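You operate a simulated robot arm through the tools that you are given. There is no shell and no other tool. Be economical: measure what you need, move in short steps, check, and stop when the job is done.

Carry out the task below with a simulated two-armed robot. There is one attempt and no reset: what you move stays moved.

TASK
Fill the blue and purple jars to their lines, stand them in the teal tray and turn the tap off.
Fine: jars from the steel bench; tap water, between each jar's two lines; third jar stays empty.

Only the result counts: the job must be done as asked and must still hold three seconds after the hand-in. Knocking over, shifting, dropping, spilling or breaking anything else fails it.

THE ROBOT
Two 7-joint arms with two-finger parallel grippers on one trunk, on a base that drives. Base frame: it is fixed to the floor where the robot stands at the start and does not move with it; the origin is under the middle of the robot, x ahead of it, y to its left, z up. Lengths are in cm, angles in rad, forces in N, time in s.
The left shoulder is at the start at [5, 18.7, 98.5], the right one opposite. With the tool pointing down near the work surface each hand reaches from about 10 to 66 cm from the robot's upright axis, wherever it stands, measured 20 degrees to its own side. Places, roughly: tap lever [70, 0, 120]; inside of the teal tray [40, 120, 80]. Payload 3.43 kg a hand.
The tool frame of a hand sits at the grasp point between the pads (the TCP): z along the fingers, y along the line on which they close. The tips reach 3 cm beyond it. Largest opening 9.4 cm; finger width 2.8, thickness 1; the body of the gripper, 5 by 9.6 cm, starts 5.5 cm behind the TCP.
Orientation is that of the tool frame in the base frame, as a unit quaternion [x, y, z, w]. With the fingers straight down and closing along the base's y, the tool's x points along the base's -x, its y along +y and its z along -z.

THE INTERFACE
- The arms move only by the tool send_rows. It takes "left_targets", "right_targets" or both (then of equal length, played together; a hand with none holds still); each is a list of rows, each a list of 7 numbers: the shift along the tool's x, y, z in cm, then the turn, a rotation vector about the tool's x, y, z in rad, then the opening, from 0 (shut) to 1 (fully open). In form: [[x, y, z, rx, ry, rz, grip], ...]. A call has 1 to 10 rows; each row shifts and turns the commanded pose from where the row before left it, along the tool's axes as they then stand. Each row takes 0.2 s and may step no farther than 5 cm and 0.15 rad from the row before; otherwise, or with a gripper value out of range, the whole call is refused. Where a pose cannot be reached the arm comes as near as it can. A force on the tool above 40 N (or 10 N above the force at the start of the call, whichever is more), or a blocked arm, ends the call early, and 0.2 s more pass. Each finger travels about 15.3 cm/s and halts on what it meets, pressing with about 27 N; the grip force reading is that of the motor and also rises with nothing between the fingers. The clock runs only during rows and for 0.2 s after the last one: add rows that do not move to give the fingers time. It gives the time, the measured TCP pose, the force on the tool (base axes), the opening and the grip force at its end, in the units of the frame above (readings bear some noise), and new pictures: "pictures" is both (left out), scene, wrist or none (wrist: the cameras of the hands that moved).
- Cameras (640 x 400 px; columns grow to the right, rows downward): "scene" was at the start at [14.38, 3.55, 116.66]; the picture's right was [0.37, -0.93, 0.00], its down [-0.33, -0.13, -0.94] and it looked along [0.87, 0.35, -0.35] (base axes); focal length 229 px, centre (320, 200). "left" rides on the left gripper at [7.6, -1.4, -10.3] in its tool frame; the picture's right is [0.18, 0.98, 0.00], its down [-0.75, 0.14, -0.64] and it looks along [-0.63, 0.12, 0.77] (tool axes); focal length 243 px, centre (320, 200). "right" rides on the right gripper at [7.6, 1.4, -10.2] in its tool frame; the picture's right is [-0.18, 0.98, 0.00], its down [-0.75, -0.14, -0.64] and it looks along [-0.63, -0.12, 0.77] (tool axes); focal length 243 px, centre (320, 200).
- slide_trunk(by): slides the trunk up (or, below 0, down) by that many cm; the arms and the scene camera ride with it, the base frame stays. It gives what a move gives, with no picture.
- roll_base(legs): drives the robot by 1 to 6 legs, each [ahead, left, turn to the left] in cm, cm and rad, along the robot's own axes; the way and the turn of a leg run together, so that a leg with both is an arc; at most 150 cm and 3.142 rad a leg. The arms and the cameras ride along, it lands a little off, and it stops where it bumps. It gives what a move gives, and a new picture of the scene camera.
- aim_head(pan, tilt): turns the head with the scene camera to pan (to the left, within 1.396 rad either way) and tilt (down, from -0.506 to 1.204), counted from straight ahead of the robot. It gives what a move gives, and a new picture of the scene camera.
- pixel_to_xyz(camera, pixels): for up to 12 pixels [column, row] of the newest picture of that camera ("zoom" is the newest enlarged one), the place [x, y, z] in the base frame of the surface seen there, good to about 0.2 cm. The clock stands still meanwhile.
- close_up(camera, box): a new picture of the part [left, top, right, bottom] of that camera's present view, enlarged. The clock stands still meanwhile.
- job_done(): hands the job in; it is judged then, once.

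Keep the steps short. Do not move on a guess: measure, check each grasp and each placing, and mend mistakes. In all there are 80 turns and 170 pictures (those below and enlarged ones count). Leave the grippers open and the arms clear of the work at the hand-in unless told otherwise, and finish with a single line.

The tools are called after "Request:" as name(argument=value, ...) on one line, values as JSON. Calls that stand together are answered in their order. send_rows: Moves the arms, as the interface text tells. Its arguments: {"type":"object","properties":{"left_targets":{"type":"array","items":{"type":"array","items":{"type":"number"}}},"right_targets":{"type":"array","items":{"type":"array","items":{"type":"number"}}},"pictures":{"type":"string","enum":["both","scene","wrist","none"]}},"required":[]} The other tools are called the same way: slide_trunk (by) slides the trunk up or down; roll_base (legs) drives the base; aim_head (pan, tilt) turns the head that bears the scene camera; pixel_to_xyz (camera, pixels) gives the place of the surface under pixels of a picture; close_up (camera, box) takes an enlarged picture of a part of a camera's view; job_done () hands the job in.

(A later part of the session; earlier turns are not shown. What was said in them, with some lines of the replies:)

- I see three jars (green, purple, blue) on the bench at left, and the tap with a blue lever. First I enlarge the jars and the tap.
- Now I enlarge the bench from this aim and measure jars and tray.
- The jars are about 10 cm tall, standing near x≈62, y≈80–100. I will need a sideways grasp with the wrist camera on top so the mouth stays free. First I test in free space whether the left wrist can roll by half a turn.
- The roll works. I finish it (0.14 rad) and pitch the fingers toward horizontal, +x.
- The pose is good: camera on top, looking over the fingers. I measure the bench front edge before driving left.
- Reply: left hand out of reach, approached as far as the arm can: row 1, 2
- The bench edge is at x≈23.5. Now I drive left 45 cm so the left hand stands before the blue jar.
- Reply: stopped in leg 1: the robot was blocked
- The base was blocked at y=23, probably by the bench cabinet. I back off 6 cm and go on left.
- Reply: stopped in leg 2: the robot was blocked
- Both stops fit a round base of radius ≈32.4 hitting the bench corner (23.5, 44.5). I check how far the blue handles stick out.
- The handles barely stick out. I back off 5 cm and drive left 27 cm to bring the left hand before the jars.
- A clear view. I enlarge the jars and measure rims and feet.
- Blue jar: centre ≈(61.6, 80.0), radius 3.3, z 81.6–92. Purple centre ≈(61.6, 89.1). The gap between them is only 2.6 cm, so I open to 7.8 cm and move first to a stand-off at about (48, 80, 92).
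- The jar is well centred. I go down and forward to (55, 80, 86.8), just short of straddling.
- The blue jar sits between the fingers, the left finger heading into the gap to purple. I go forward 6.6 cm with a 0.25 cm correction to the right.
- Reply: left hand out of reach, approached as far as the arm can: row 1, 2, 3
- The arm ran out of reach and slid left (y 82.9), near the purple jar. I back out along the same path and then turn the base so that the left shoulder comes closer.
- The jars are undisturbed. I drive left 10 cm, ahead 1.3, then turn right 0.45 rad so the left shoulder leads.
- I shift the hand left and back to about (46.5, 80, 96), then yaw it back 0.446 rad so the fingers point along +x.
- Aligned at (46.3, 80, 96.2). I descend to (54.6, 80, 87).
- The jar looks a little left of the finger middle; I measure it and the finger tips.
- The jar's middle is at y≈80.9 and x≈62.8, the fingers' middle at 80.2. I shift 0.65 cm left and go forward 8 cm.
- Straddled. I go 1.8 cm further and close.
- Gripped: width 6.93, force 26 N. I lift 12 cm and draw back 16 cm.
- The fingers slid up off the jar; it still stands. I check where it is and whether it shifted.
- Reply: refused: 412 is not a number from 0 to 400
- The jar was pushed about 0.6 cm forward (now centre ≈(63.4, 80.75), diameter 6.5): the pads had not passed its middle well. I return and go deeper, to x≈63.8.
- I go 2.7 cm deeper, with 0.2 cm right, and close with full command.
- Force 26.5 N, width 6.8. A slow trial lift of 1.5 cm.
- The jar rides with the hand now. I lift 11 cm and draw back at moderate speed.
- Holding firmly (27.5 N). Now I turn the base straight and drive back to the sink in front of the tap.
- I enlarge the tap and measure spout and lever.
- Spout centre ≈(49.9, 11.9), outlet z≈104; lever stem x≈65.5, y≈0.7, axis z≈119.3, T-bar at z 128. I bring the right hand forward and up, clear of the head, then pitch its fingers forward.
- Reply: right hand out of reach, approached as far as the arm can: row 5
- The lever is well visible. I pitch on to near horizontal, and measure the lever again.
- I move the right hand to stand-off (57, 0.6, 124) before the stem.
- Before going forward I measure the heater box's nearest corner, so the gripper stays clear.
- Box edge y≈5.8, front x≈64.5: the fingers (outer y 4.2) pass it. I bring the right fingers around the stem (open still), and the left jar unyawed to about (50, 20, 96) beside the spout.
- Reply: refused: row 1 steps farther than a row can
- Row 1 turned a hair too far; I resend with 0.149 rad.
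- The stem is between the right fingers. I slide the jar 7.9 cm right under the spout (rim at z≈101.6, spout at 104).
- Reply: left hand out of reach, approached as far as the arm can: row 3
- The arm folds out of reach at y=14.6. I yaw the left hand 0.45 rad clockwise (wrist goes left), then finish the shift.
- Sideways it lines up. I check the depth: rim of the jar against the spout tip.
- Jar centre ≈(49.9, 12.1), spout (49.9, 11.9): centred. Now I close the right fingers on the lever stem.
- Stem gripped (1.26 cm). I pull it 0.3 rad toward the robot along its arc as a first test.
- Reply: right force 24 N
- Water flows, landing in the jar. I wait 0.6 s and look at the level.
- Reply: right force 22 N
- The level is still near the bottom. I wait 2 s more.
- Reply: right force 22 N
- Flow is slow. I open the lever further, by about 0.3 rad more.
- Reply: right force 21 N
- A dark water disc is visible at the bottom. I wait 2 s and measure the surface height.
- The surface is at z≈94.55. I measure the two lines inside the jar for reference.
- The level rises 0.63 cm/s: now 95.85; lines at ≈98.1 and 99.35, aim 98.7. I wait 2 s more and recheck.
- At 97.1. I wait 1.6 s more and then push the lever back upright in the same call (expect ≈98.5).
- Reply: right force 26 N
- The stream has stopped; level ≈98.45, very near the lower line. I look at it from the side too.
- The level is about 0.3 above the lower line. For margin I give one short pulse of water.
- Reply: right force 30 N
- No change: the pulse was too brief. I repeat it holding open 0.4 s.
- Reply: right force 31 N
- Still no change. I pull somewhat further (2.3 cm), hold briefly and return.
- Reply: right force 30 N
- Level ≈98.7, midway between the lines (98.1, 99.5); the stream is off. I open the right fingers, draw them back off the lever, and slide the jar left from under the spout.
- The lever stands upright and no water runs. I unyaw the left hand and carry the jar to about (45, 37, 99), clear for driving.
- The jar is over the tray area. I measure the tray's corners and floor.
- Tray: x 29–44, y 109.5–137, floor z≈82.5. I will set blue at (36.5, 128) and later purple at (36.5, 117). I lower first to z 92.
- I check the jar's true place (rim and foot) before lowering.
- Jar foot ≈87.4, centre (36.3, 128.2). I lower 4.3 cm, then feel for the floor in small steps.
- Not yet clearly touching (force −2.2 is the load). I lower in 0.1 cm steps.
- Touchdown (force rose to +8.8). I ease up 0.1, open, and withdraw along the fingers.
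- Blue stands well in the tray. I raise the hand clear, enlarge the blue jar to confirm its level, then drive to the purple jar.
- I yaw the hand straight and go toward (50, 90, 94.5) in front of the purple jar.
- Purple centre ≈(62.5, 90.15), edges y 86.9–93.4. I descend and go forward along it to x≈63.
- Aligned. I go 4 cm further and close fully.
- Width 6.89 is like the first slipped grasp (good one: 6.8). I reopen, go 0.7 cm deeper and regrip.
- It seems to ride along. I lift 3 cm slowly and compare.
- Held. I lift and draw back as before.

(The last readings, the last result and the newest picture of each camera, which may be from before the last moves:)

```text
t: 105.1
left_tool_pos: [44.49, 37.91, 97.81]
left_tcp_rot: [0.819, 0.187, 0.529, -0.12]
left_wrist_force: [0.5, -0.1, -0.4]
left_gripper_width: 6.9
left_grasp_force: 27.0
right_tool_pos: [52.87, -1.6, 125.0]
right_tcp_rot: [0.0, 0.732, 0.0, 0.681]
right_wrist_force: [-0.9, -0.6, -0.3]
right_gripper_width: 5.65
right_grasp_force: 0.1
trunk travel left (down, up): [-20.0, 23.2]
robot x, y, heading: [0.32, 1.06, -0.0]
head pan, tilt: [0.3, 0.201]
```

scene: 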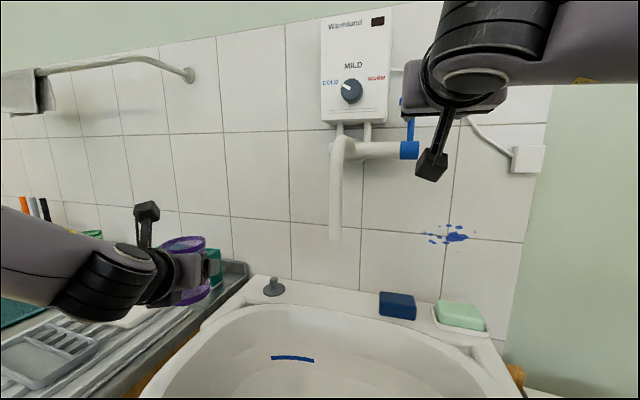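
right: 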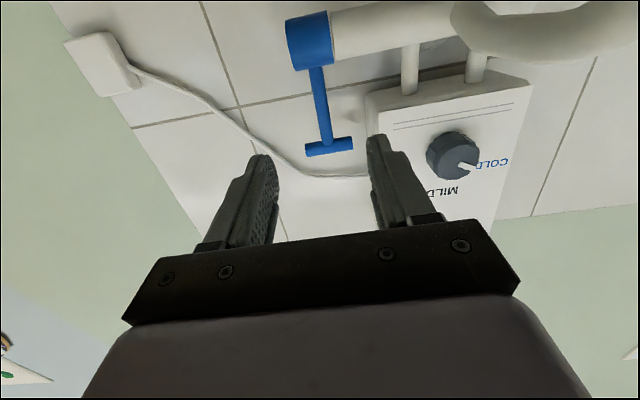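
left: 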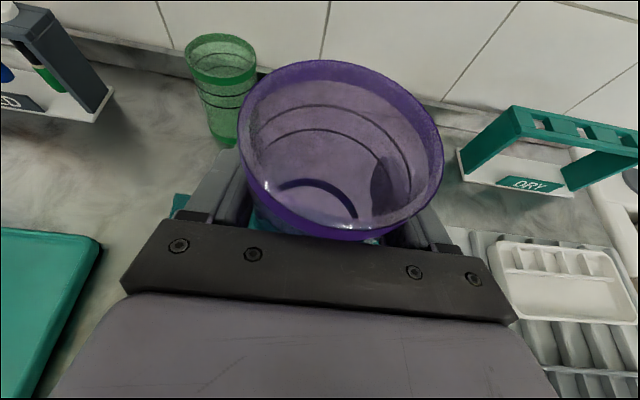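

Held (27 N). Now both arms together: the right approaches and grips the lever stem, while the left yaws and brings the purple jar under the spout.

Request:
send_rows(right_targets=[[0.13, 2.1, 2, 0, 0, 0, 0.6], [0, 0, 3.2, 0, 0, 0, 0.6], [0, 0, 3.2, 0, 0, 0, 0.6], [0, 0, 3.2, 0, 0, 0, 0.6], [0, 0, 0, 0, 0, 0, 0.6], [0, 0, 0, 0, 0, 0, 0.6], [0, 0, 0, 0, 0, 0, 0.35], [0, 0, 0, 0, 0, 0, 0.15], [0, 0, 0, 0, 0, 0, 0], [0, 0, 0, 0, 0, 0, 0]], left_targets=[[0, 0, 0, -0.1363, 0, 0.0617, 0], [0, 0, 0, -0.1363, 0, 0.0617, 0], [0, 0, 0, -0.1363, 0, 0.0617, 0], [0, 0, 0, -0.1363, 0, 0.0617, 0], [0, 0, 0, -0.1363, 0, 0.0617, 0], [0, 0, 0, -0.1363, 0, 0.0617, 0], [0.91, 3.5, 2.7, 0, 0, 0, 0], [0.91, 3.5, 2.7, 0, 0, 0, 0], [0.91, 3.5, 2.7, 0, 0, 0, 0], [0.91, 3.5, 2.7, 0, 0, 0, 0]], pictures="wrist")

Request:
send_rows(left_targets=[[0.91, 3.5, 2.7, 0, 0, 0, 0], [0.91, 3.5, 2.7, 0, 0, 0, 0], [0, 0, 0, 0, 0, 0, 0]], pictures="both")

Request:
pixel_to_xyz(camera="left", pixels=[[250, 175], [290, 222], [330, 233], [400, 220], [438, 180], [320, 66], [380, 40], [400, 50], [420, 40]])

Request:
close_up(camera="scene", box=[260, 180, 420, 320])

```text
t: 107.3
left_tool_pos: [48.42, 20.33, 96.7]
left_tcp_rot: [0.819, -0.187, 0.529, 0.122]
left_wrist_force: [0.7, 0.0, -0.4]
left_gripper_width: 6.93
left_grasp_force: 27.5
right_tool_pos: [64.34, 0.55, 123.67]
right_tcp_rot: [-0.001, 0.732, 0.0, 0.681]
right_wrist_force: [1.0, 3.6, -0.3]
right_gripper_width: 1.26
right_grasp_force: 44.7
trunk travel left (down, up): [-20.0, 23.2]
robot x, y, heading: [0.32, 1.05, -0.001]
head pan, tilt: [0.3, 0.201]
```

right: 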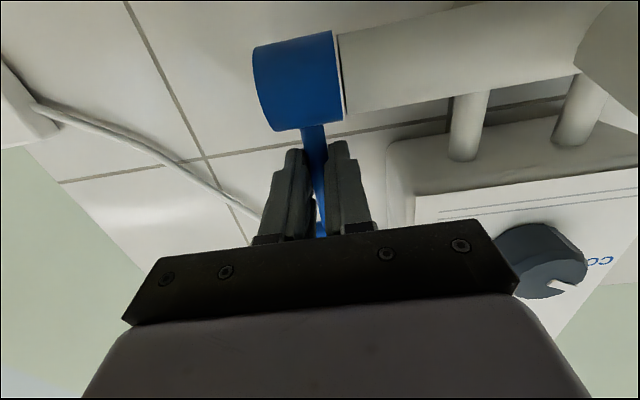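
left: 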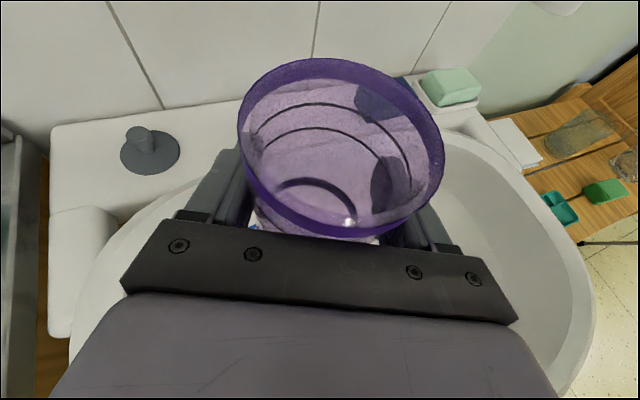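

```text
t: 108.1
left_tool_pos: [50.64, 11.59, 96.12]
left_tcp_rot: [0.818, -0.188, 0.529, 0.122]
left_wrist_force: [0.3, 0.3, -0.3]
left_gripper_width: 6.9
left_grasp_force: 27.0
right_tool_pos: [64.3, 0.58, 123.79]
right_tcp_rot: [-0.001, 0.732, 0.0, 0.682]
right_wrist_force: [0.1, 8.2, 1.7]
right_gripper_width: 1.25
right_grasp_force: 45.2
trunk travel left (down, up): [-20.0, 23.2]
robot x, y, heading: [0.26, 1.23, 0.001]
head pan, tilt: [0.3, 0.201]
```

scene: 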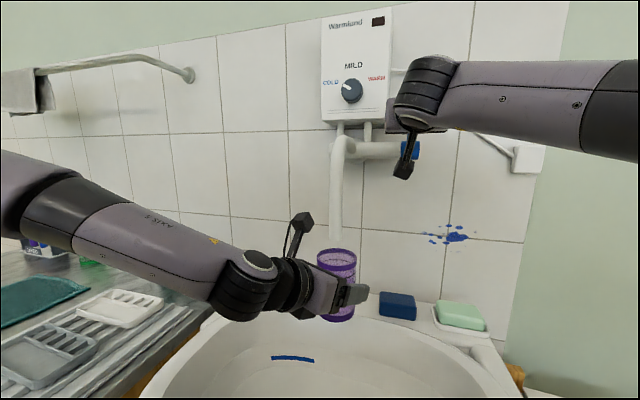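
left: 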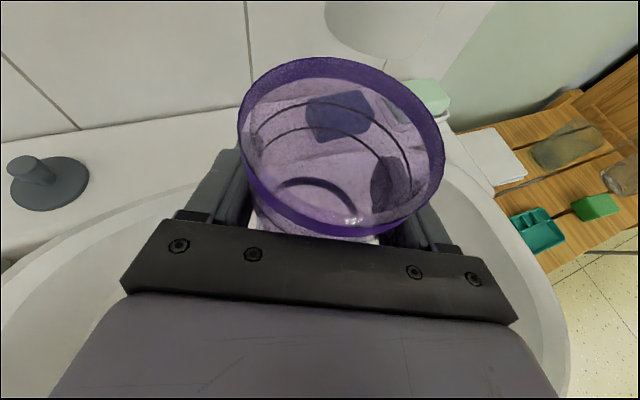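

```text
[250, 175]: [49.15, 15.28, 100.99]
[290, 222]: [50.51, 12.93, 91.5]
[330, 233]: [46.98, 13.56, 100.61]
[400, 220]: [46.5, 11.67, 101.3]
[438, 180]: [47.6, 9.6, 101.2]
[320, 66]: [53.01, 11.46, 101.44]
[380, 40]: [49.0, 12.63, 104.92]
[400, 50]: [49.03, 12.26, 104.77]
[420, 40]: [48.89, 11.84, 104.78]
```

```text
2.86 times, centred on (340, 250) of scene
```

zoom: 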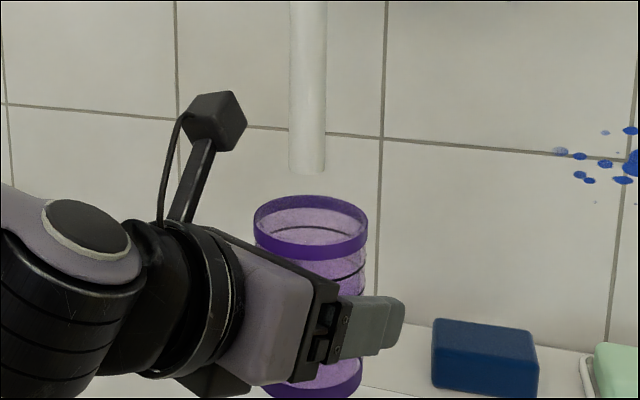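

Jar centre ≈(49.8, 12.2) under spout (49.9, 11.9). I open the lever fully as before and let it run about 8 s (expect ≈96.5), then measure.

Request:
send_rows(right_targets=[[0.07, 0, -0.7, 0, 0, 0, 0], [0.23, 0, -0.7, 0, 0, 0, 0], [0.28, 0, -0.65, 0, 0, 0, 0], [0.35, 0, -0.65, 0, 0, 0, 0], [0, 0, 0, 0, 0, 0, 0], [0, 0, 0, 0, 0, 0, 0], [0, 0, 0, 0, 0, 0, 0], [0, 0, 0, 0, 0, 0, 0], [0, 0, 0, 0, 0, 0, 0], [0, 0, 0, 0, 0, 0, 0]], pictures="scene")

Request:
send_rows(left_targets=[[0, 0, 0, 0, 0, 0, 0], [0, 0, 0, 0, 0, 0, 0], [0, 0, 0, 0, 0, 0, 0], [0, 0, 0, 0, 0, 0, 0], [0, 0, 0, 0, 0, 0, 0], [0, 0, 0, 0, 0, 0, 0], [0, 0, 0, 0, 0, 0, 0], [0, 0, 0, 0, 0, 0, 0], [0, 0, 0, 0, 0, 0, 0], [0, 0, 0, 0, 0, 0, 0]], pictures="none")

Request:
send_rows(left_targets=[[0, 0, 0, 0, 0, 0, 0], [0, 0, 0, 0, 0, 0, 0], [0, 0, 0, 0, 0, 0, 0], [0, 0, 0, 0, 0, 0, 0], [0, 0, 0, 0, 0, 0, 0], [0, 0, 0, 0, 0, 0, 0], [0, 0, 0, 0, 0, 0, 0], [0, 0, 0, 0, 0, 0, 0], [0, 0, 0, 0, 0, 0, 0], [0, 0, 0, 0, 0, 0, 0]], pictures="none")

Request:
send_rows(left_targets=[[0, 0, 0, 0, 0, 0, 0], [0, 0, 0, 0, 0, 0, 0], [0, 0, 0, 0, 0, 0, 0], [0, 0, 0, 0, 0, 0, 0], [0, 0, 0, 0, 0, 0, 0], [0, 0, 0, 0, 0, 0, 0], [0, 0, 0, 0, 0, 0, 0], [0, 0, 0, 0, 0, 0, 0]], pictures="none")

Request:
close_up(camera="left", box=[220, 20, 470, 250])

Request:
pixel_to_xyz(camera="zoom", pixels=[[240, 290], [255, 275], [320, 310], [260, 260], [230, 275], [340, 310], [270, 300], [330, 330], [250, 150], [270, 148], [250, 195], [270, 192]])

```text
t: 110.3
left_tool_pos: [50.78, 11.58, 96.01]
left_tcp_rot: [0.819, -0.188, 0.529, 0.122]
left_wrist_force: [0.4, -0.8, -0.1]
left_gripper_width: 6.92
left_grasp_force: 27.0
right_tool_pos: [61.75, 0.58, 123.0]
right_tcp_rot: [0.002, 0.732, -0.002, 0.681]
right_wrist_force: [18.0, 4.5, 8.5]
right_gripper_width: 1.27
right_grasp_force: 45.4
trunk travel left (down, up): [-20.0, 23.2]
robot x, y, heading: [-0.07, 1.55, -0.005]
head pan, tilt: [0.3, 0.201]
```

scene: 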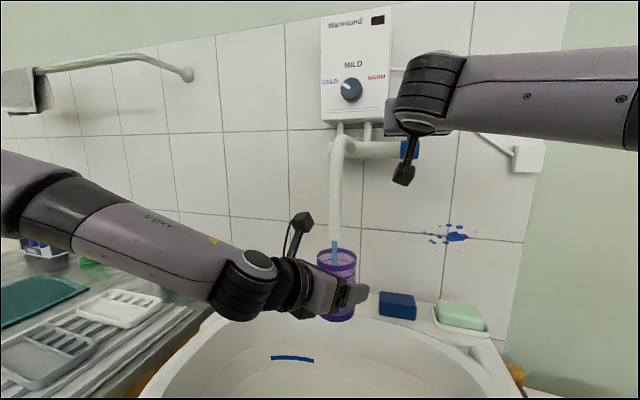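

```text
t: 112.5
left_tool_pos: [50.74, 11.58, 95.94]
left_tcp_rot: [0.819, -0.187, 0.529, 0.121]
left_wrist_force: [-0.4, 0.0, -0.9]
left_gripper_width: 6.92
left_grasp_force: 27.1
right_tool_pos: [61.8, 0.53, 122.93]
right_tcp_rot: [0.0, 0.733, 0.0, 0.68]
right_wrist_force: [16.8, 2.5, 7.5]
right_gripper_width: 1.26
right_grasp_force: 44.9
trunk travel left (down, up): [-20.0, 23.2]
robot x, y, heading: [0.17, 1.08, -0.008]
head pan, tilt: [0.3, 0.201]
```

```text
t: 114.7
left_tool_pos: [50.75, 11.56, 96.04]
left_tcp_rot: [0.819, -0.187, 0.529, 0.121]
left_wrist_force: [0.4, -0.7, -1.9]
left_gripper_width: 6.9
left_grasp_force: 26.9
right_tool_pos: [61.72, 0.52, 122.92]
right_tcp_rot: [0.0, 0.732, -0.001, 0.681]
right_wrist_force: [15.0, 2.4, 6.5]
right_gripper_width: 1.25
right_grasp_force: 45.2
trunk travel left (down, up): [-20.0, 23.2]
robot x, y, heading: [0.3, 1.22, -0.004]
head pan, tilt: [0.3, 0.201]
```

```text
t: 116.5
left_tool_pos: [50.76, 11.54, 96.03]
left_tcp_rot: [0.819, -0.187, 0.529, 0.121]
left_wrist_force: [-0.3, -0.4, -1.2]
left_gripper_width: 6.9
left_grasp_force: 26.6
right_tool_pos: [61.71, 0.49, 122.99]
right_tcp_rot: [0.001, 0.732, -0.002, 0.681]
right_wrist_force: [11.3, 1.9, 3.8]
right_gripper_width: 1.24
right_grasp_force: 44.9
trunk travel left (down, up): [-20.0, 23.2]
robot x, y, heading: [0.63, 0.9, -0.003]
head pan, tilt: [0.3, 0.201]
```

```text
1.74 times, centred on (345, 135) of left
```

zoom: 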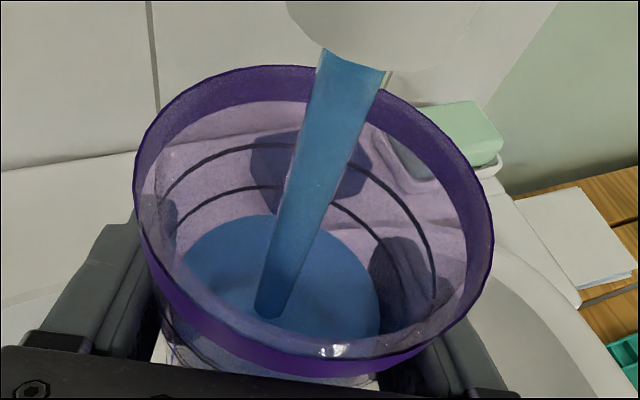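

```text
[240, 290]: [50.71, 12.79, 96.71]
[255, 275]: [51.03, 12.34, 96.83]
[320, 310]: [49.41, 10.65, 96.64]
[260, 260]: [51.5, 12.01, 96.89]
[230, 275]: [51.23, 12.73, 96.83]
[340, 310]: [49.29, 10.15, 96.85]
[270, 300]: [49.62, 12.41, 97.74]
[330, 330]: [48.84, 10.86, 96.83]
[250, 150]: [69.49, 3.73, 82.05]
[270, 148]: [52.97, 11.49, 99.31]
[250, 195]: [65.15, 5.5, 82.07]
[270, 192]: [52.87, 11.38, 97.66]
```

Level 96.8; lines ≈97.8 and 99.3. I wait 2.2 s and close the lever (expect ≈98.55), then measure.

Request:
send_rows(left_targets=[[0, 0, 0, 0, 0, 0, 0], [0, 0, 0, 0, 0, 0, 0], [0, 0, 0, 0, 0, 0, 0], [0, 0, 0, 0, 0, 0, 0], [0, 0, 0, 0, 0, 0, 0], [0, 0, 0, 0, 0, 0, 0], [0, 0, 0, 0, 0, 0, 0], [0, 0, 0, 0, 0, 0, 0], [0, 0, 0, 0, 0, 0, 0], [0, 0, 0, 0, 0, 0, 0]], pictures="none")

Request:
send_rows(right_targets=[[-0.63, 0, 1.3, 0, 0, 0, 0], [-0.3, 0, 1.55, 0, 0, 0, 0], [0, 0, 0.15, 0, 0, 0, 0], [0, 0, 0, 0, 0, 0, 0]], pictures="scene")

Request:
close_up(camera="left", box=[220, 20, 470, 250])

Request:
pixel_to_xyz(camera="zoom", pixels=[[240, 290], [255, 275], [320, 310], [260, 260], [230, 275], [340, 310], [270, 300], [330, 280], [270, 147], [265, 148], [255, 150]])

```text
t: 118.7
left_tool_pos: [50.59, 11.52, 96.04]
left_tcp_rot: [0.819, -0.187, 0.528, 0.121]
left_wrist_force: [0.3, -0.1, -2.5]
left_gripper_width: 6.94
left_grasp_force: 27.3
right_tool_pos: [61.67, 0.68, 122.96]
right_tcp_rot: [-0.001, 0.732, 0.0, 0.681]
right_wrist_force: [9.1, 1.5, 0.8]
right_gripper_width: 1.27
right_grasp_force: 45.0
trunk travel left (down, up): [-20.0, 23.2]
robot x, y, heading: [0.03, 1.12, -0.003]
head pan, tilt: [0.3, 0.201]
```

```text
t: 119.7
left_tool_pos: [50.43, 11.47, 96.19]
left_tcp_rot: [0.818, -0.188, 0.53, 0.12]
left_wrist_force: [0.0, 0.0, -3.3]
left_gripper_width: 6.91
left_grasp_force: 27.3
right_tool_pos: [64.27, 0.62, 124.09]
right_tcp_rot: [-0.002, 0.731, 0.001, 0.682]
right_wrist_force: [-29.8, -2.5, -12.5]
right_gripper_width: 1.26
right_grasp_force: 45.5
trunk travel left (down, up): [-20.0, 23.2]
robot x, y, heading: [0.3, 1.31, -0.008]
head pan, tilt: [0.3, 0.201]
```

scene: 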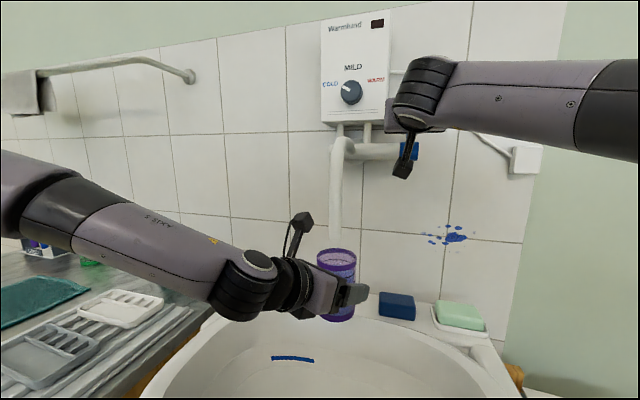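

```text
1.74 times, centred on (345, 135) of left
```

zoom: 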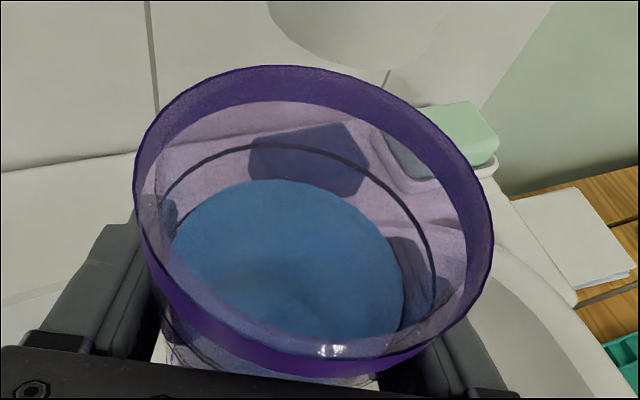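

```text
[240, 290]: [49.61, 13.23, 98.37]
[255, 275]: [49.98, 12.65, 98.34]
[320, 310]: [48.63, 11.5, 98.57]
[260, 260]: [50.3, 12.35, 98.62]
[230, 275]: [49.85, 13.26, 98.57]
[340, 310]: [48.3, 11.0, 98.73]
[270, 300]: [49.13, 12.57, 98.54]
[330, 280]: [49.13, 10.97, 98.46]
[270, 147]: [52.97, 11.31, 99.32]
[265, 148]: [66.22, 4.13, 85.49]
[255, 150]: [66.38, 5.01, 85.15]
```

Level ≈98.5 between lines (≈97.9 / 99.35), stream off. I release and back off the lever, slide the jar out, unyaw, and drive to the tray.

Request:
send_rows(right_targets=[[0, 0, -0.1, 0, 0, 0, 0.3], [0, 0, 0, 0, 0, 0, 0.6], [0, 0, 0, 0, 0, 0, 0.6], [0, 0, -3, 0, 0, 0, 0.6], [0, 0, -3, 0, 0, 0, 0.6], [0, 0, -3, 0, 0, 0, 0.6], [0, 0, -3, 0, 0, 0, 0.6]], left_targets=[[0, 0, 0, 0, 0, 0, 0], [0, 0, 0, 0, 0, 0, 0], [0, 0, 0, 0, 0, 0, 0], [-0.35, -1.8, -0.8, 0, 0, 0, 0], [-0.35, -1.8, -0.8, 0, 0, 0, 0], [-0.35, -1.8, -0.8, 0, 0, 0, 0], [-0.35, -1.8, -0.8, 0, 0, 0, 0]], pictures="both")

Request:
send_rows(left_targets=[[0, 0, 0, 0.1355, 0, -0.0613, 0], [0, 0, 0, 0.1355, 0, -0.0613, 0], [0, 0, 0, 0.1355, 0, -0.0613, 0], [0.13, -3.4, -1.16, 0, 0, 0, 0], [0.13, -3.4, -1.16, 0, 0, 0, 0], [0.13, -3.4, -1.16, 0, 0, 0, 0], [0.13, -3.4, -1.16, 0, 0, 0, 0], [0.13, -3.4, -1.16, 0, 0, 0, 0]], pictures="none")

Request:
aim_head(pan=1.0, tilt=0.55)

Request:
roll_base(legs=[[-12.3, 0, 0], [0, 78.5, 0]])

Request:
close_up(camera="left", box=[0, 0, 640, 400])

```text
t: 121.3
left_tool_pos: [50.65, 19.79, 96.22]
left_tcp_rot: [0.818, -0.188, 0.53, 0.121]
left_wrist_force: [-0.5, 0.7, -2.8]
left_gripper_width: 6.91
left_grasp_force: 26.9
right_tool_pos: [52.54, 0.59, 124.85]
right_tcp_rot: [-0.001, 0.732, 0.001, 0.681]
right_wrist_force: [0.7, -0.1, -1.0]
right_gripper_width: 5.62
right_grasp_force: 0.1
trunk travel left (down, up): [-20.0, 23.2]
robot x, y, heading: [0.11, 1.13, -0.005]
head pan, tilt: [0.3, 0.201]
```

scene: 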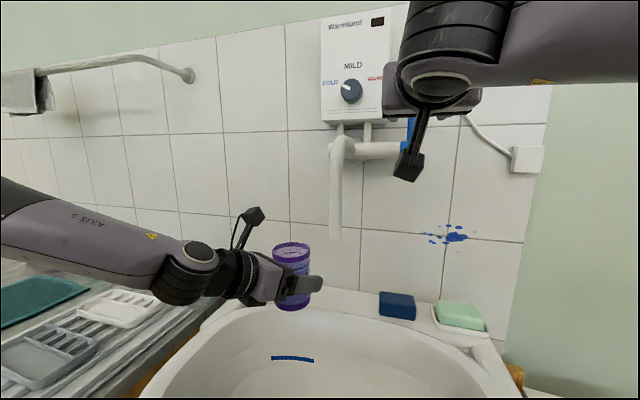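
right: 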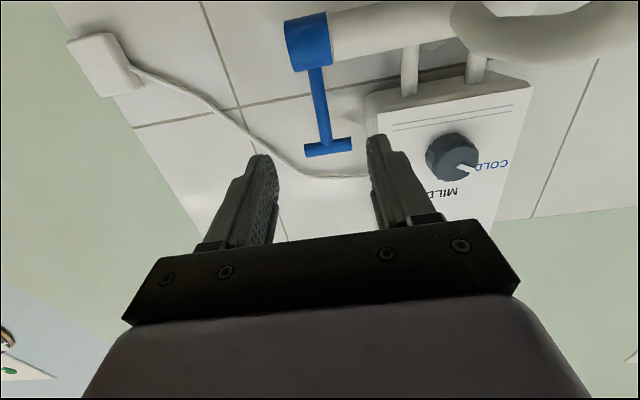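
left: 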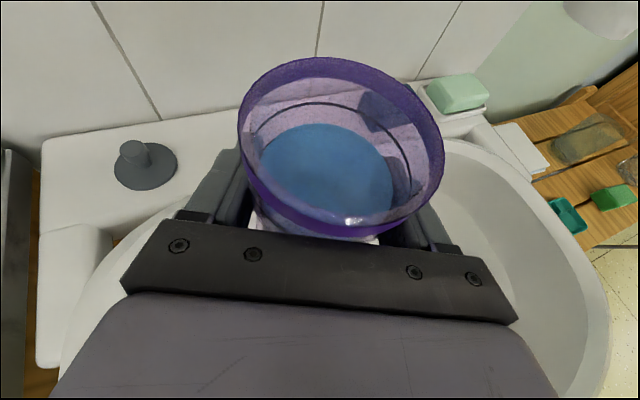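

```text
t: 123.1
left_tool_pos: [45.56, 36.71, 99.09]
left_tcp_rot: [0.84, -0.002, 0.542, 0.001]
left_wrist_force: [0.5, -0.3, -2.3]
left_gripper_width: 6.91
left_grasp_force: 26.6
right_tool_pos: [52.55, 0.58, 124.82]
right_tcp_rot: [0.0, 0.732, 0.0, 0.682]
right_wrist_force: [0.0, 0.2, -0.4]
right_gripper_width: 5.63
right_grasp_force: 0.0
trunk travel left (down, up): [-20.0, 23.2]
robot x, y, heading: [-0.23, 1.77, -0.007]
head pan, tilt: [0.3, 0.201]
```

```text
t: 124.1
left_tool_pos: [45.65, 36.66, 99.08]
left_tcp_rot: [0.84, -0.002, 0.543, 0.001]
left_wrist_force: [0.2, 0.4, -2.1]
left_gripper_width: 6.9
left_grasp_force: 27.6
right_tool_pos: [52.57, 0.63, 124.85]
right_tcp_rot: [-0.001, 0.731, 0.0, 0.682]
right_wrist_force: [-0.2, -0.2, -0.3]
right_gripper_width: 5.61
right_grasp_force: 0.1
trunk travel left (down, up): [-20.0, 23.2]
robot x, y, heading: [0.1, 1.59, -0.003]
head pan, tilt: [1.0, 0.55]
```

scene: 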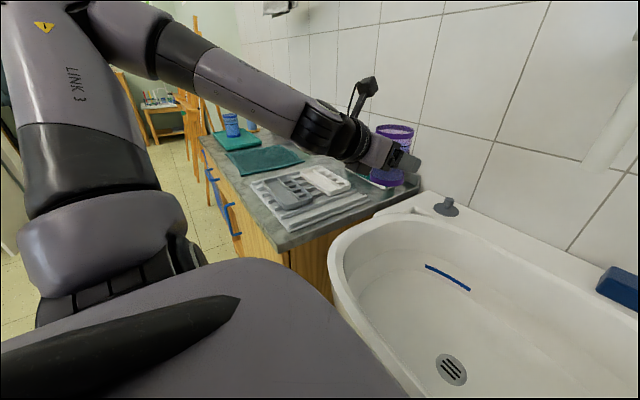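

```text
t: 129.2
left_tool_pos: [33.92, 115.4, 99.1]
left_tcp_rot: [0.84, -0.004, 0.543, 0.003]
left_wrist_force: [0.1, 0.1, -2.2]
left_gripper_width: 6.9
left_grasp_force: 27.4
right_tool_pos: [40.75, 79.21, 124.69]
right_tcp_rot: [0.002, 0.732, -0.002, 0.682]
right_wrist_force: [0.0, -0.3, 0.7]
right_gripper_width: 5.64
right_grasp_force: 0.0
trunk travel left (down, up): [-20.0, 23.2]
robot x, y, heading: [-11.65, 79.96, -0.009]
head pan, tilt: [1.0, 0.55]
```

scene: 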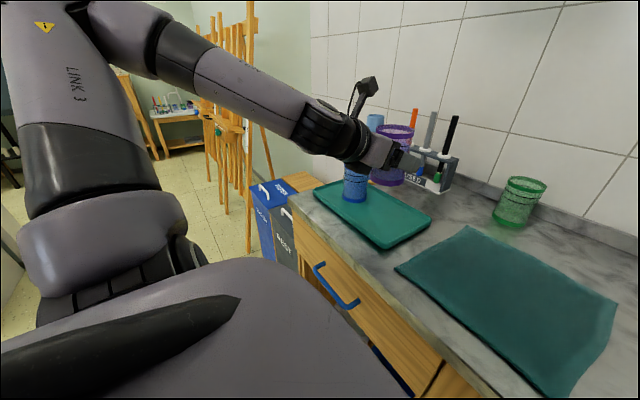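

```text
1.00 times, centred on (320, 200) of left
```

zoom: 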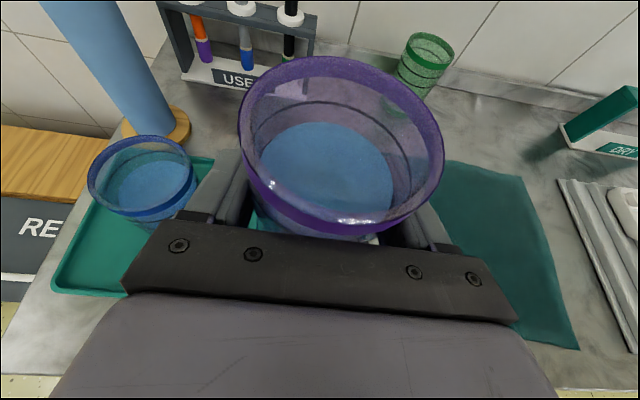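

Both arms clear of the tap, lever upright. Blue stands at left in the tray. I lower purple over (36.5, 116) to just above the tray floor.

Request:
send_rows(left_targets=[[-1.69, -0.2, 2.01, 0, 0, 0, 0], [-1.69, -0.2, 2.01, 0, 0, 0, 0], [-1.69, -0.2, 2.01, 0, 0, 0, 0], [-1.21, 0, 0.55, 0, 0, 0, 0], [-1.21, 0, 0.55, 0, 0, 0, 0], [-1.21, 0, 0.55, 0, 0, 0, 0], [0, 0, 0, 0, 0, 0, 0]], pictures="both")

Request:
close_up(camera="scene", box=[320, 110, 440, 260])

```text
t: 130.8
left_tool_pos: [37.4, 115.91, 87.92]
left_tcp_rot: [0.84, -0.004, 0.543, 0.002]
left_wrist_force: [-0.3, -0.5, -2.0]
left_gripper_width: 6.91
left_grasp_force: 27.3
right_tool_pos: [40.8, 79.21, 124.76]
right_tcp_rot: [0.002, 0.732, -0.002, 0.682]
right_wrist_force: [-0.3, -0.6, -0.3]
right_gripper_width: 5.62
right_grasp_force: 0.1
trunk travel left (down, up): [-20.0, 23.2]
robot x, y, heading: [-11.65, 79.55, -0.006]
head pan, tilt: [1.0, 0.55]
```

scene: 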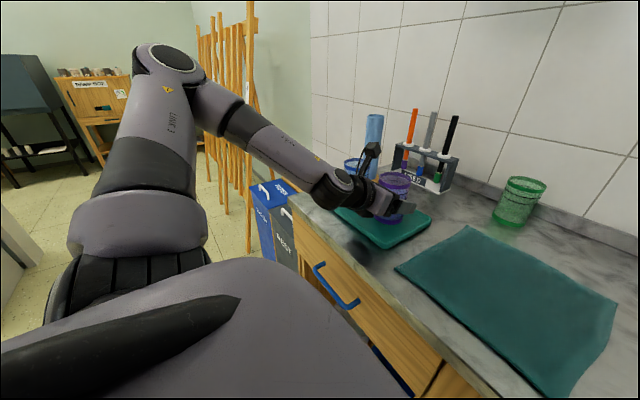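
left: 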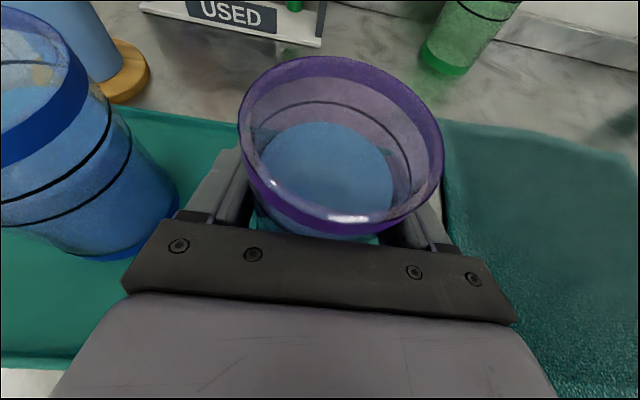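

```text
2.67 times, centred on (380, 185) of scene
```

zoom: 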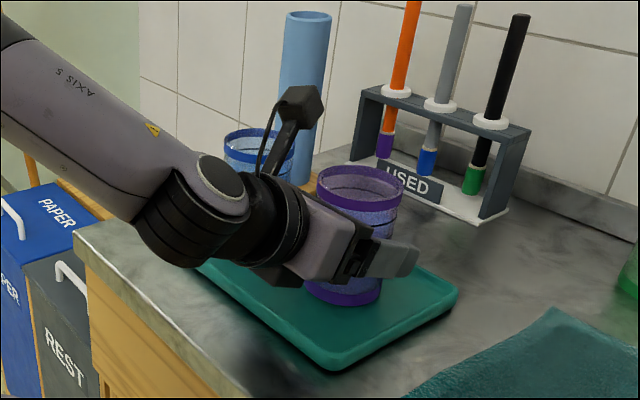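

Good place. I step down 0.1 cm at a time to feel the floor.

Request:
send_rows(left_targets=[[-0.11, 0, 0.05, 0, 0, 0, 0], [-0.11, 0, 0.05, 0, 0, 0, 0], [-0.11, 0, 0.05, 0, 0, 0, 0], [-0.11, 0, 0.05, 0, 0, 0, 0]], pictures="none")

Request:
send_rows(left_targets=[[-0.09, 0, 0.04, 0, 0, 0, 0]], pictures="none")

Request:
close_up(camera="scene", box=[350, 160, 440, 250])

```text
t: 131.8
left_tool_pos: [37.42, 115.94, 87.51]
left_tcp_rot: [0.84, -0.004, 0.542, 0.003]
left_wrist_force: [-0.2, -1.0, -1.8]
left_gripper_width: 6.89
left_grasp_force: 27.5
right_tool_pos: [40.79, 79.16, 124.71]
right_tcp_rot: [0.002, 0.732, -0.002, 0.681]
right_wrist_force: [-0.3, 0.3, -0.1]
right_gripper_width: 5.64
right_grasp_force: 0.0
trunk travel left (down, up): [-20.0, 23.2]
robot x, y, heading: [-11.49, 80.05, -0.009]
head pan, tilt: [1.0, 0.55]
```

```text
t: 132.2
left_tool_pos: [37.42, 115.97, 87.45]
left_tcp_rot: [0.839, -0.004, 0.544, 0.003]
left_wrist_force: [0.3, -0.3, -1.7]
left_gripper_width: 6.91
left_grasp_force: 26.7
right_tool_pos: [40.7, 79.12, 124.76]
right_tcp_rot: [0.002, 0.732, -0.002, 0.682]
right_wrist_force: [-0.1, -0.7, -0.7]
right_gripper_width: 5.65
right_grasp_force: 0.1
trunk travel left (down, up): [-20.0, 23.2]
robot x, y, heading: [-11.87, 80.02, -0.01]
head pan, tilt: [1.0, 0.55]
```

```text
4.44 times, centred on (395, 205) of scene
```

zoom: 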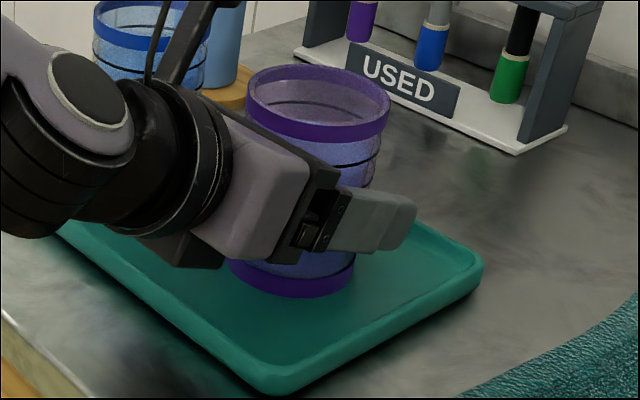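

Still hanging (−1.7 N). I lower a further 0.1 cm at a time.

Request:
send_rows(left_targets=[[-0.09, 0, 0.04, 0, 0, 0, 0], [-0.09, 0, 0.04, 0, 0, 0, 0]], pictures="none")

Request:
send_rows(left_targets=[[-0.06, 0, 0.03, 0, 0, 0, 0]], pictures="none")

Request:
pixel_to_xyz(camera="zoom", pixels=[[290, 294], [260, 288], [340, 285], [300, 306], [310, 130]])

```text
t: 132.8
left_tool_pos: [37.48, 115.95, 87.37]
left_tcp_rot: [0.839, -0.004, 0.544, 0.001]
left_wrist_force: [1.8, 2.5, 8.2]
left_gripper_width: 6.87
left_grasp_force: 27.2
right_tool_pos: [40.57, 79.06, 124.82]
right_tcp_rot: [0.001, 0.732, -0.001, 0.681]
right_wrist_force: [-0.5, 0.1, 0.0]
right_gripper_width: 5.65
right_grasp_force: 0.1
trunk travel left (down, up): [-20.0, 23.2]
robot x, y, heading: [-11.66, 80.52, -0.01]
head pan, tilt: [1.0, 0.55]
```

```text
t: 133.2
left_tool_pos: [37.45, 115.92, 87.33]
left_tcp_rot: [0.838, -0.005, 0.545, 0.002]
left_wrist_force: [1.6, 5.4, 15.7]
left_gripper_width: 6.89
left_grasp_force: 27.2
right_tool_pos: [40.58, 79.23, 124.81]
right_tcp_rot: [0.002, 0.732, -0.002, 0.681]
right_wrist_force: [0.0, 0.2, 0.2]
right_gripper_width: 5.64
right_grasp_force: 0.1
trunk travel left (down, up): [-20.0, 23.2]
robot x, y, heading: [-11.95, 80.2, -0.004]
head pan, tilt: [1.0, 0.55]
```

```text
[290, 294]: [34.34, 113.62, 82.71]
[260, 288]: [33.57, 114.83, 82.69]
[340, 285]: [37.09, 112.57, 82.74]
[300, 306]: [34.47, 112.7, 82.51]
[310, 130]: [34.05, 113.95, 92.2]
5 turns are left
```

Touchdown (+15.7 N). I ease up 0.15 cm, open, and withdraw along the fingers, then lift clear.

Request:
send_rows(left_targets=[[0.15, 0, -0.07, 0, 0, 0, 0], [0, 0, 0, 0, 0, 0, 0.75], [0, 0, 0, 0, 0, 0, 0.85], [0, 0, 0, 0, 0, 0, 0.85], [0, 0, -2, 0, 0, 0, 0.85], [0, 0, -3, 0, 0, 0, 0.85], [1.0, 0, -4, 0, 0, 0, 0.85]], pictures="both")

Request:
close_up(camera="scene", box=[310, 110, 450, 260])

```text
t: 134.8
left_tool_pos: [29.84, 116.11, 91.96]
left_tcp_rot: [0.84, -0.003, 0.542, 0.003]
left_wrist_force: [0.5, -0.4, -0.2]
left_gripper_width: 7.98
left_grasp_force: 0.0
right_tool_pos: [40.65, 79.14, 124.72]
right_tcp_rot: [0.001, 0.732, -0.001, 0.681]
right_wrist_force: [0.1, -0.4, 0.0]
right_gripper_width: 5.62
right_grasp_force: 0.0
trunk travel left (down, up): [-20.0, 23.2]
robot x, y, heading: [-11.99, 80.07, -0.009]
head pan, tilt: [1.0, 0.55]
```

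scene: 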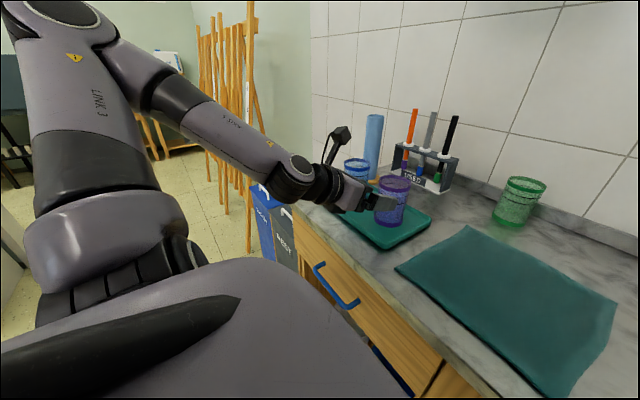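
left: 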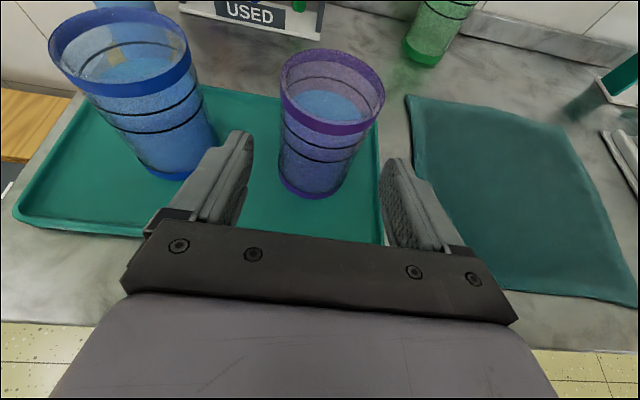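

```text
2.67 times, centred on (380, 185) of scene
4 turns are left
```

zoom: 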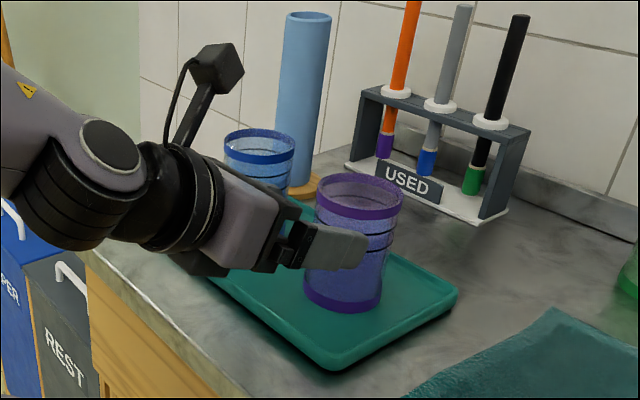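

Both jars stand in the tray. I raise the left hand, open both grippers, and back the base away from the bench.

Request:
send_rows(left_targets=[[3.64, 0, -1.65, 0, 0, 0, 0.85], [3.64, 0, -1.65, 0, 0, 0, 1], [0, 0, 0, 0, 0, 0, 1]], right_targets=[[0, 0, 0, 0, 0, 0, 1], [0, 0, 0, 0, 0, 0, 1], [0, 0, 0, 0, 0, 0, 1]], pictures="wrist")

Request:
roll_base(legs=[[-12, 0, 0]])

Request:
close_up(camera="left", box=[120, 0, 520, 200])

Request:
aim_head(pan=-0.75, tilt=0.1)

```text
t: 135.6
left_tool_pos: [29.61, 115.99, 100.07]
left_tcp_rot: [0.84, -0.005, 0.542, 0.004]
left_wrist_force: [0.2, -1.0, 0.4]
left_gripper_width: 9.4
left_grasp_force: 0.0
right_tool_pos: [40.74, 79.08, 124.79]
right_tcp_rot: [0.002, 0.732, -0.003, 0.682]
right_wrist_force: [0.3, -0.9, 0.1]
right_gripper_width: 9.4
right_grasp_force: 0.0
trunk travel left (down, up): [-20.0, 23.2]
robot x, y, heading: [-11.86, 80.05, -0.009]
head pan, tilt: [1.0, 0.55]
```

right: 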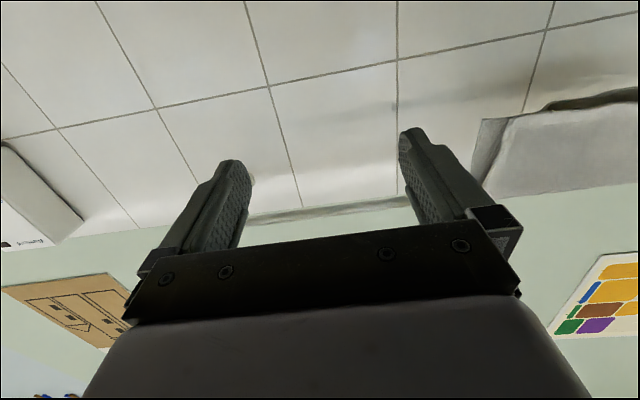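
left: 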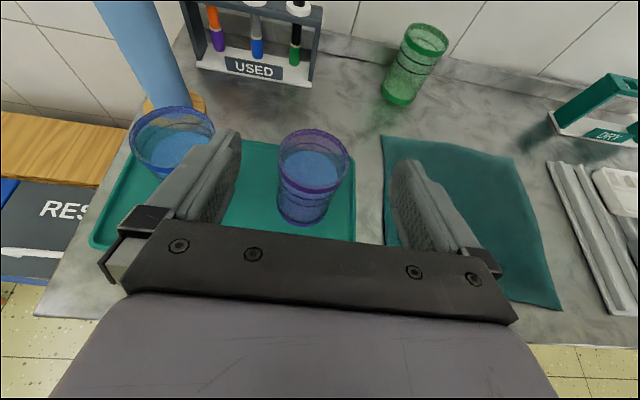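

```text
t: 136.9
left_tool_pos: [17.75, 116.01, 100.02]
left_tcp_rot: [0.84, -0.004, 0.542, 0.003]
left_wrist_force: [0.7, 0.5, -0.8]
left_gripper_width: 9.41
left_grasp_force: 0.0
right_tool_pos: [28.84, 79.24, 124.86]
right_tcp_rot: [0.001, 0.732, -0.001, 0.681]
right_wrist_force: [-0.7, 0.1, 0.1]
right_gripper_width: 9.4
right_grasp_force: 0.0
trunk travel left (down, up): [-20.0, 23.2]
robot x, y, heading: [-23.54, 80.05, -0.011]
head pan, tilt: [1.0, 0.55]
```

scene: 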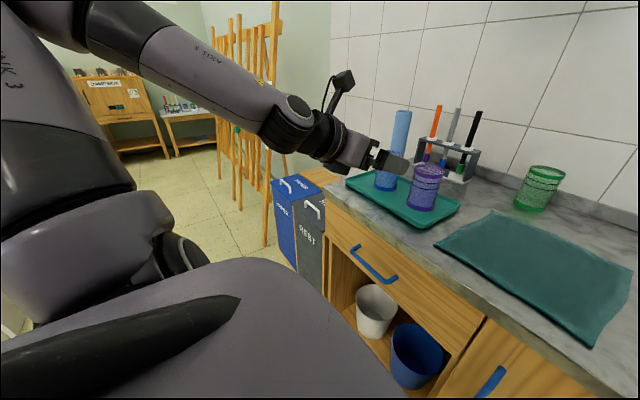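

```text
1.60 times, centred on (320, 100) of left
```

zoom: 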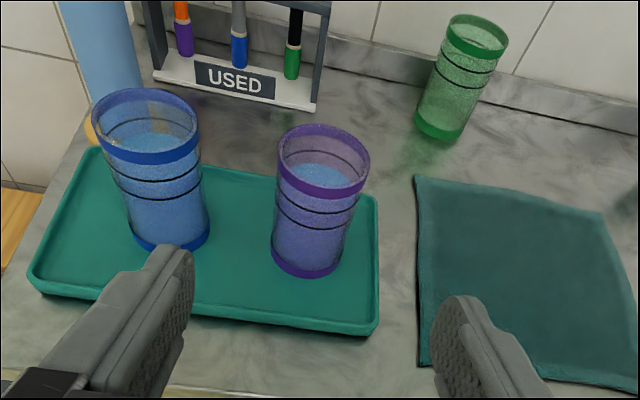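

```text
t: 138.6
left_tool_pos: [17.73, 116.22, 100.02]
left_tcp_rot: [0.84, -0.004, 0.543, 0.003]
left_wrist_force: [-0.2, 0.4, -0.1]
left_gripper_width: 9.39
left_grasp_force: 0.0
right_tool_pos: [28.92, 79.26, 124.71]
right_tcp_rot: [0.002, 0.732, -0.002, 0.682]
right_wrist_force: [-0.5, 0.4, 0.0]
right_gripper_width: 9.38
right_grasp_force: 0.0
trunk travel left (down, up): [-20.0, 23.2]
robot x, y, heading: [-23.73, 80.05, -0.009]
head pan, tilt: [-0.75, 0.099]
3 turns are left
```

scene: 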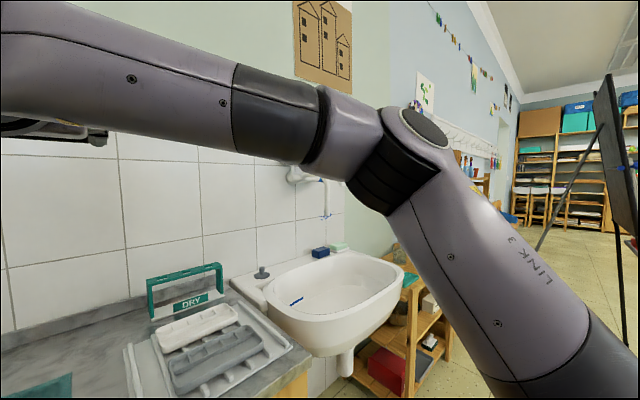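

Both jars show their level in the tray. I enlarge the tap once to be sure no water runs.

Request:
close_up(camera="scene", box=[270, 150, 370, 250])

```text
4.00 times, centred on (320, 200) of scene
2 turns are left
```

zoom: 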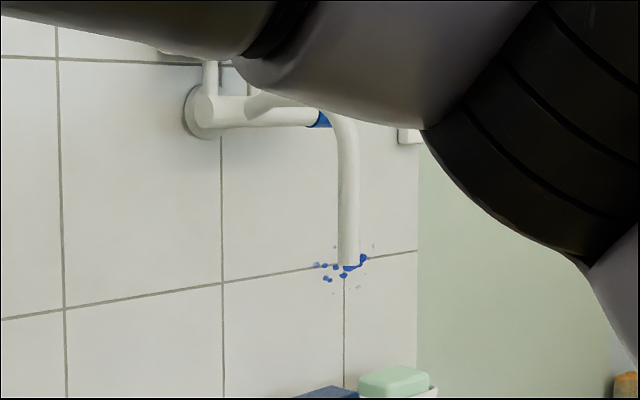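

No stream leaves the spout; the blue specks are the marks on the wall seen from the start. I hand the job in.

Request:
job_done()

```text
The job is handed in.
```

The blue and purple jars are filled between their lines and standing in the teal tray, the green jar is still empty on the bench, and the tap is off.
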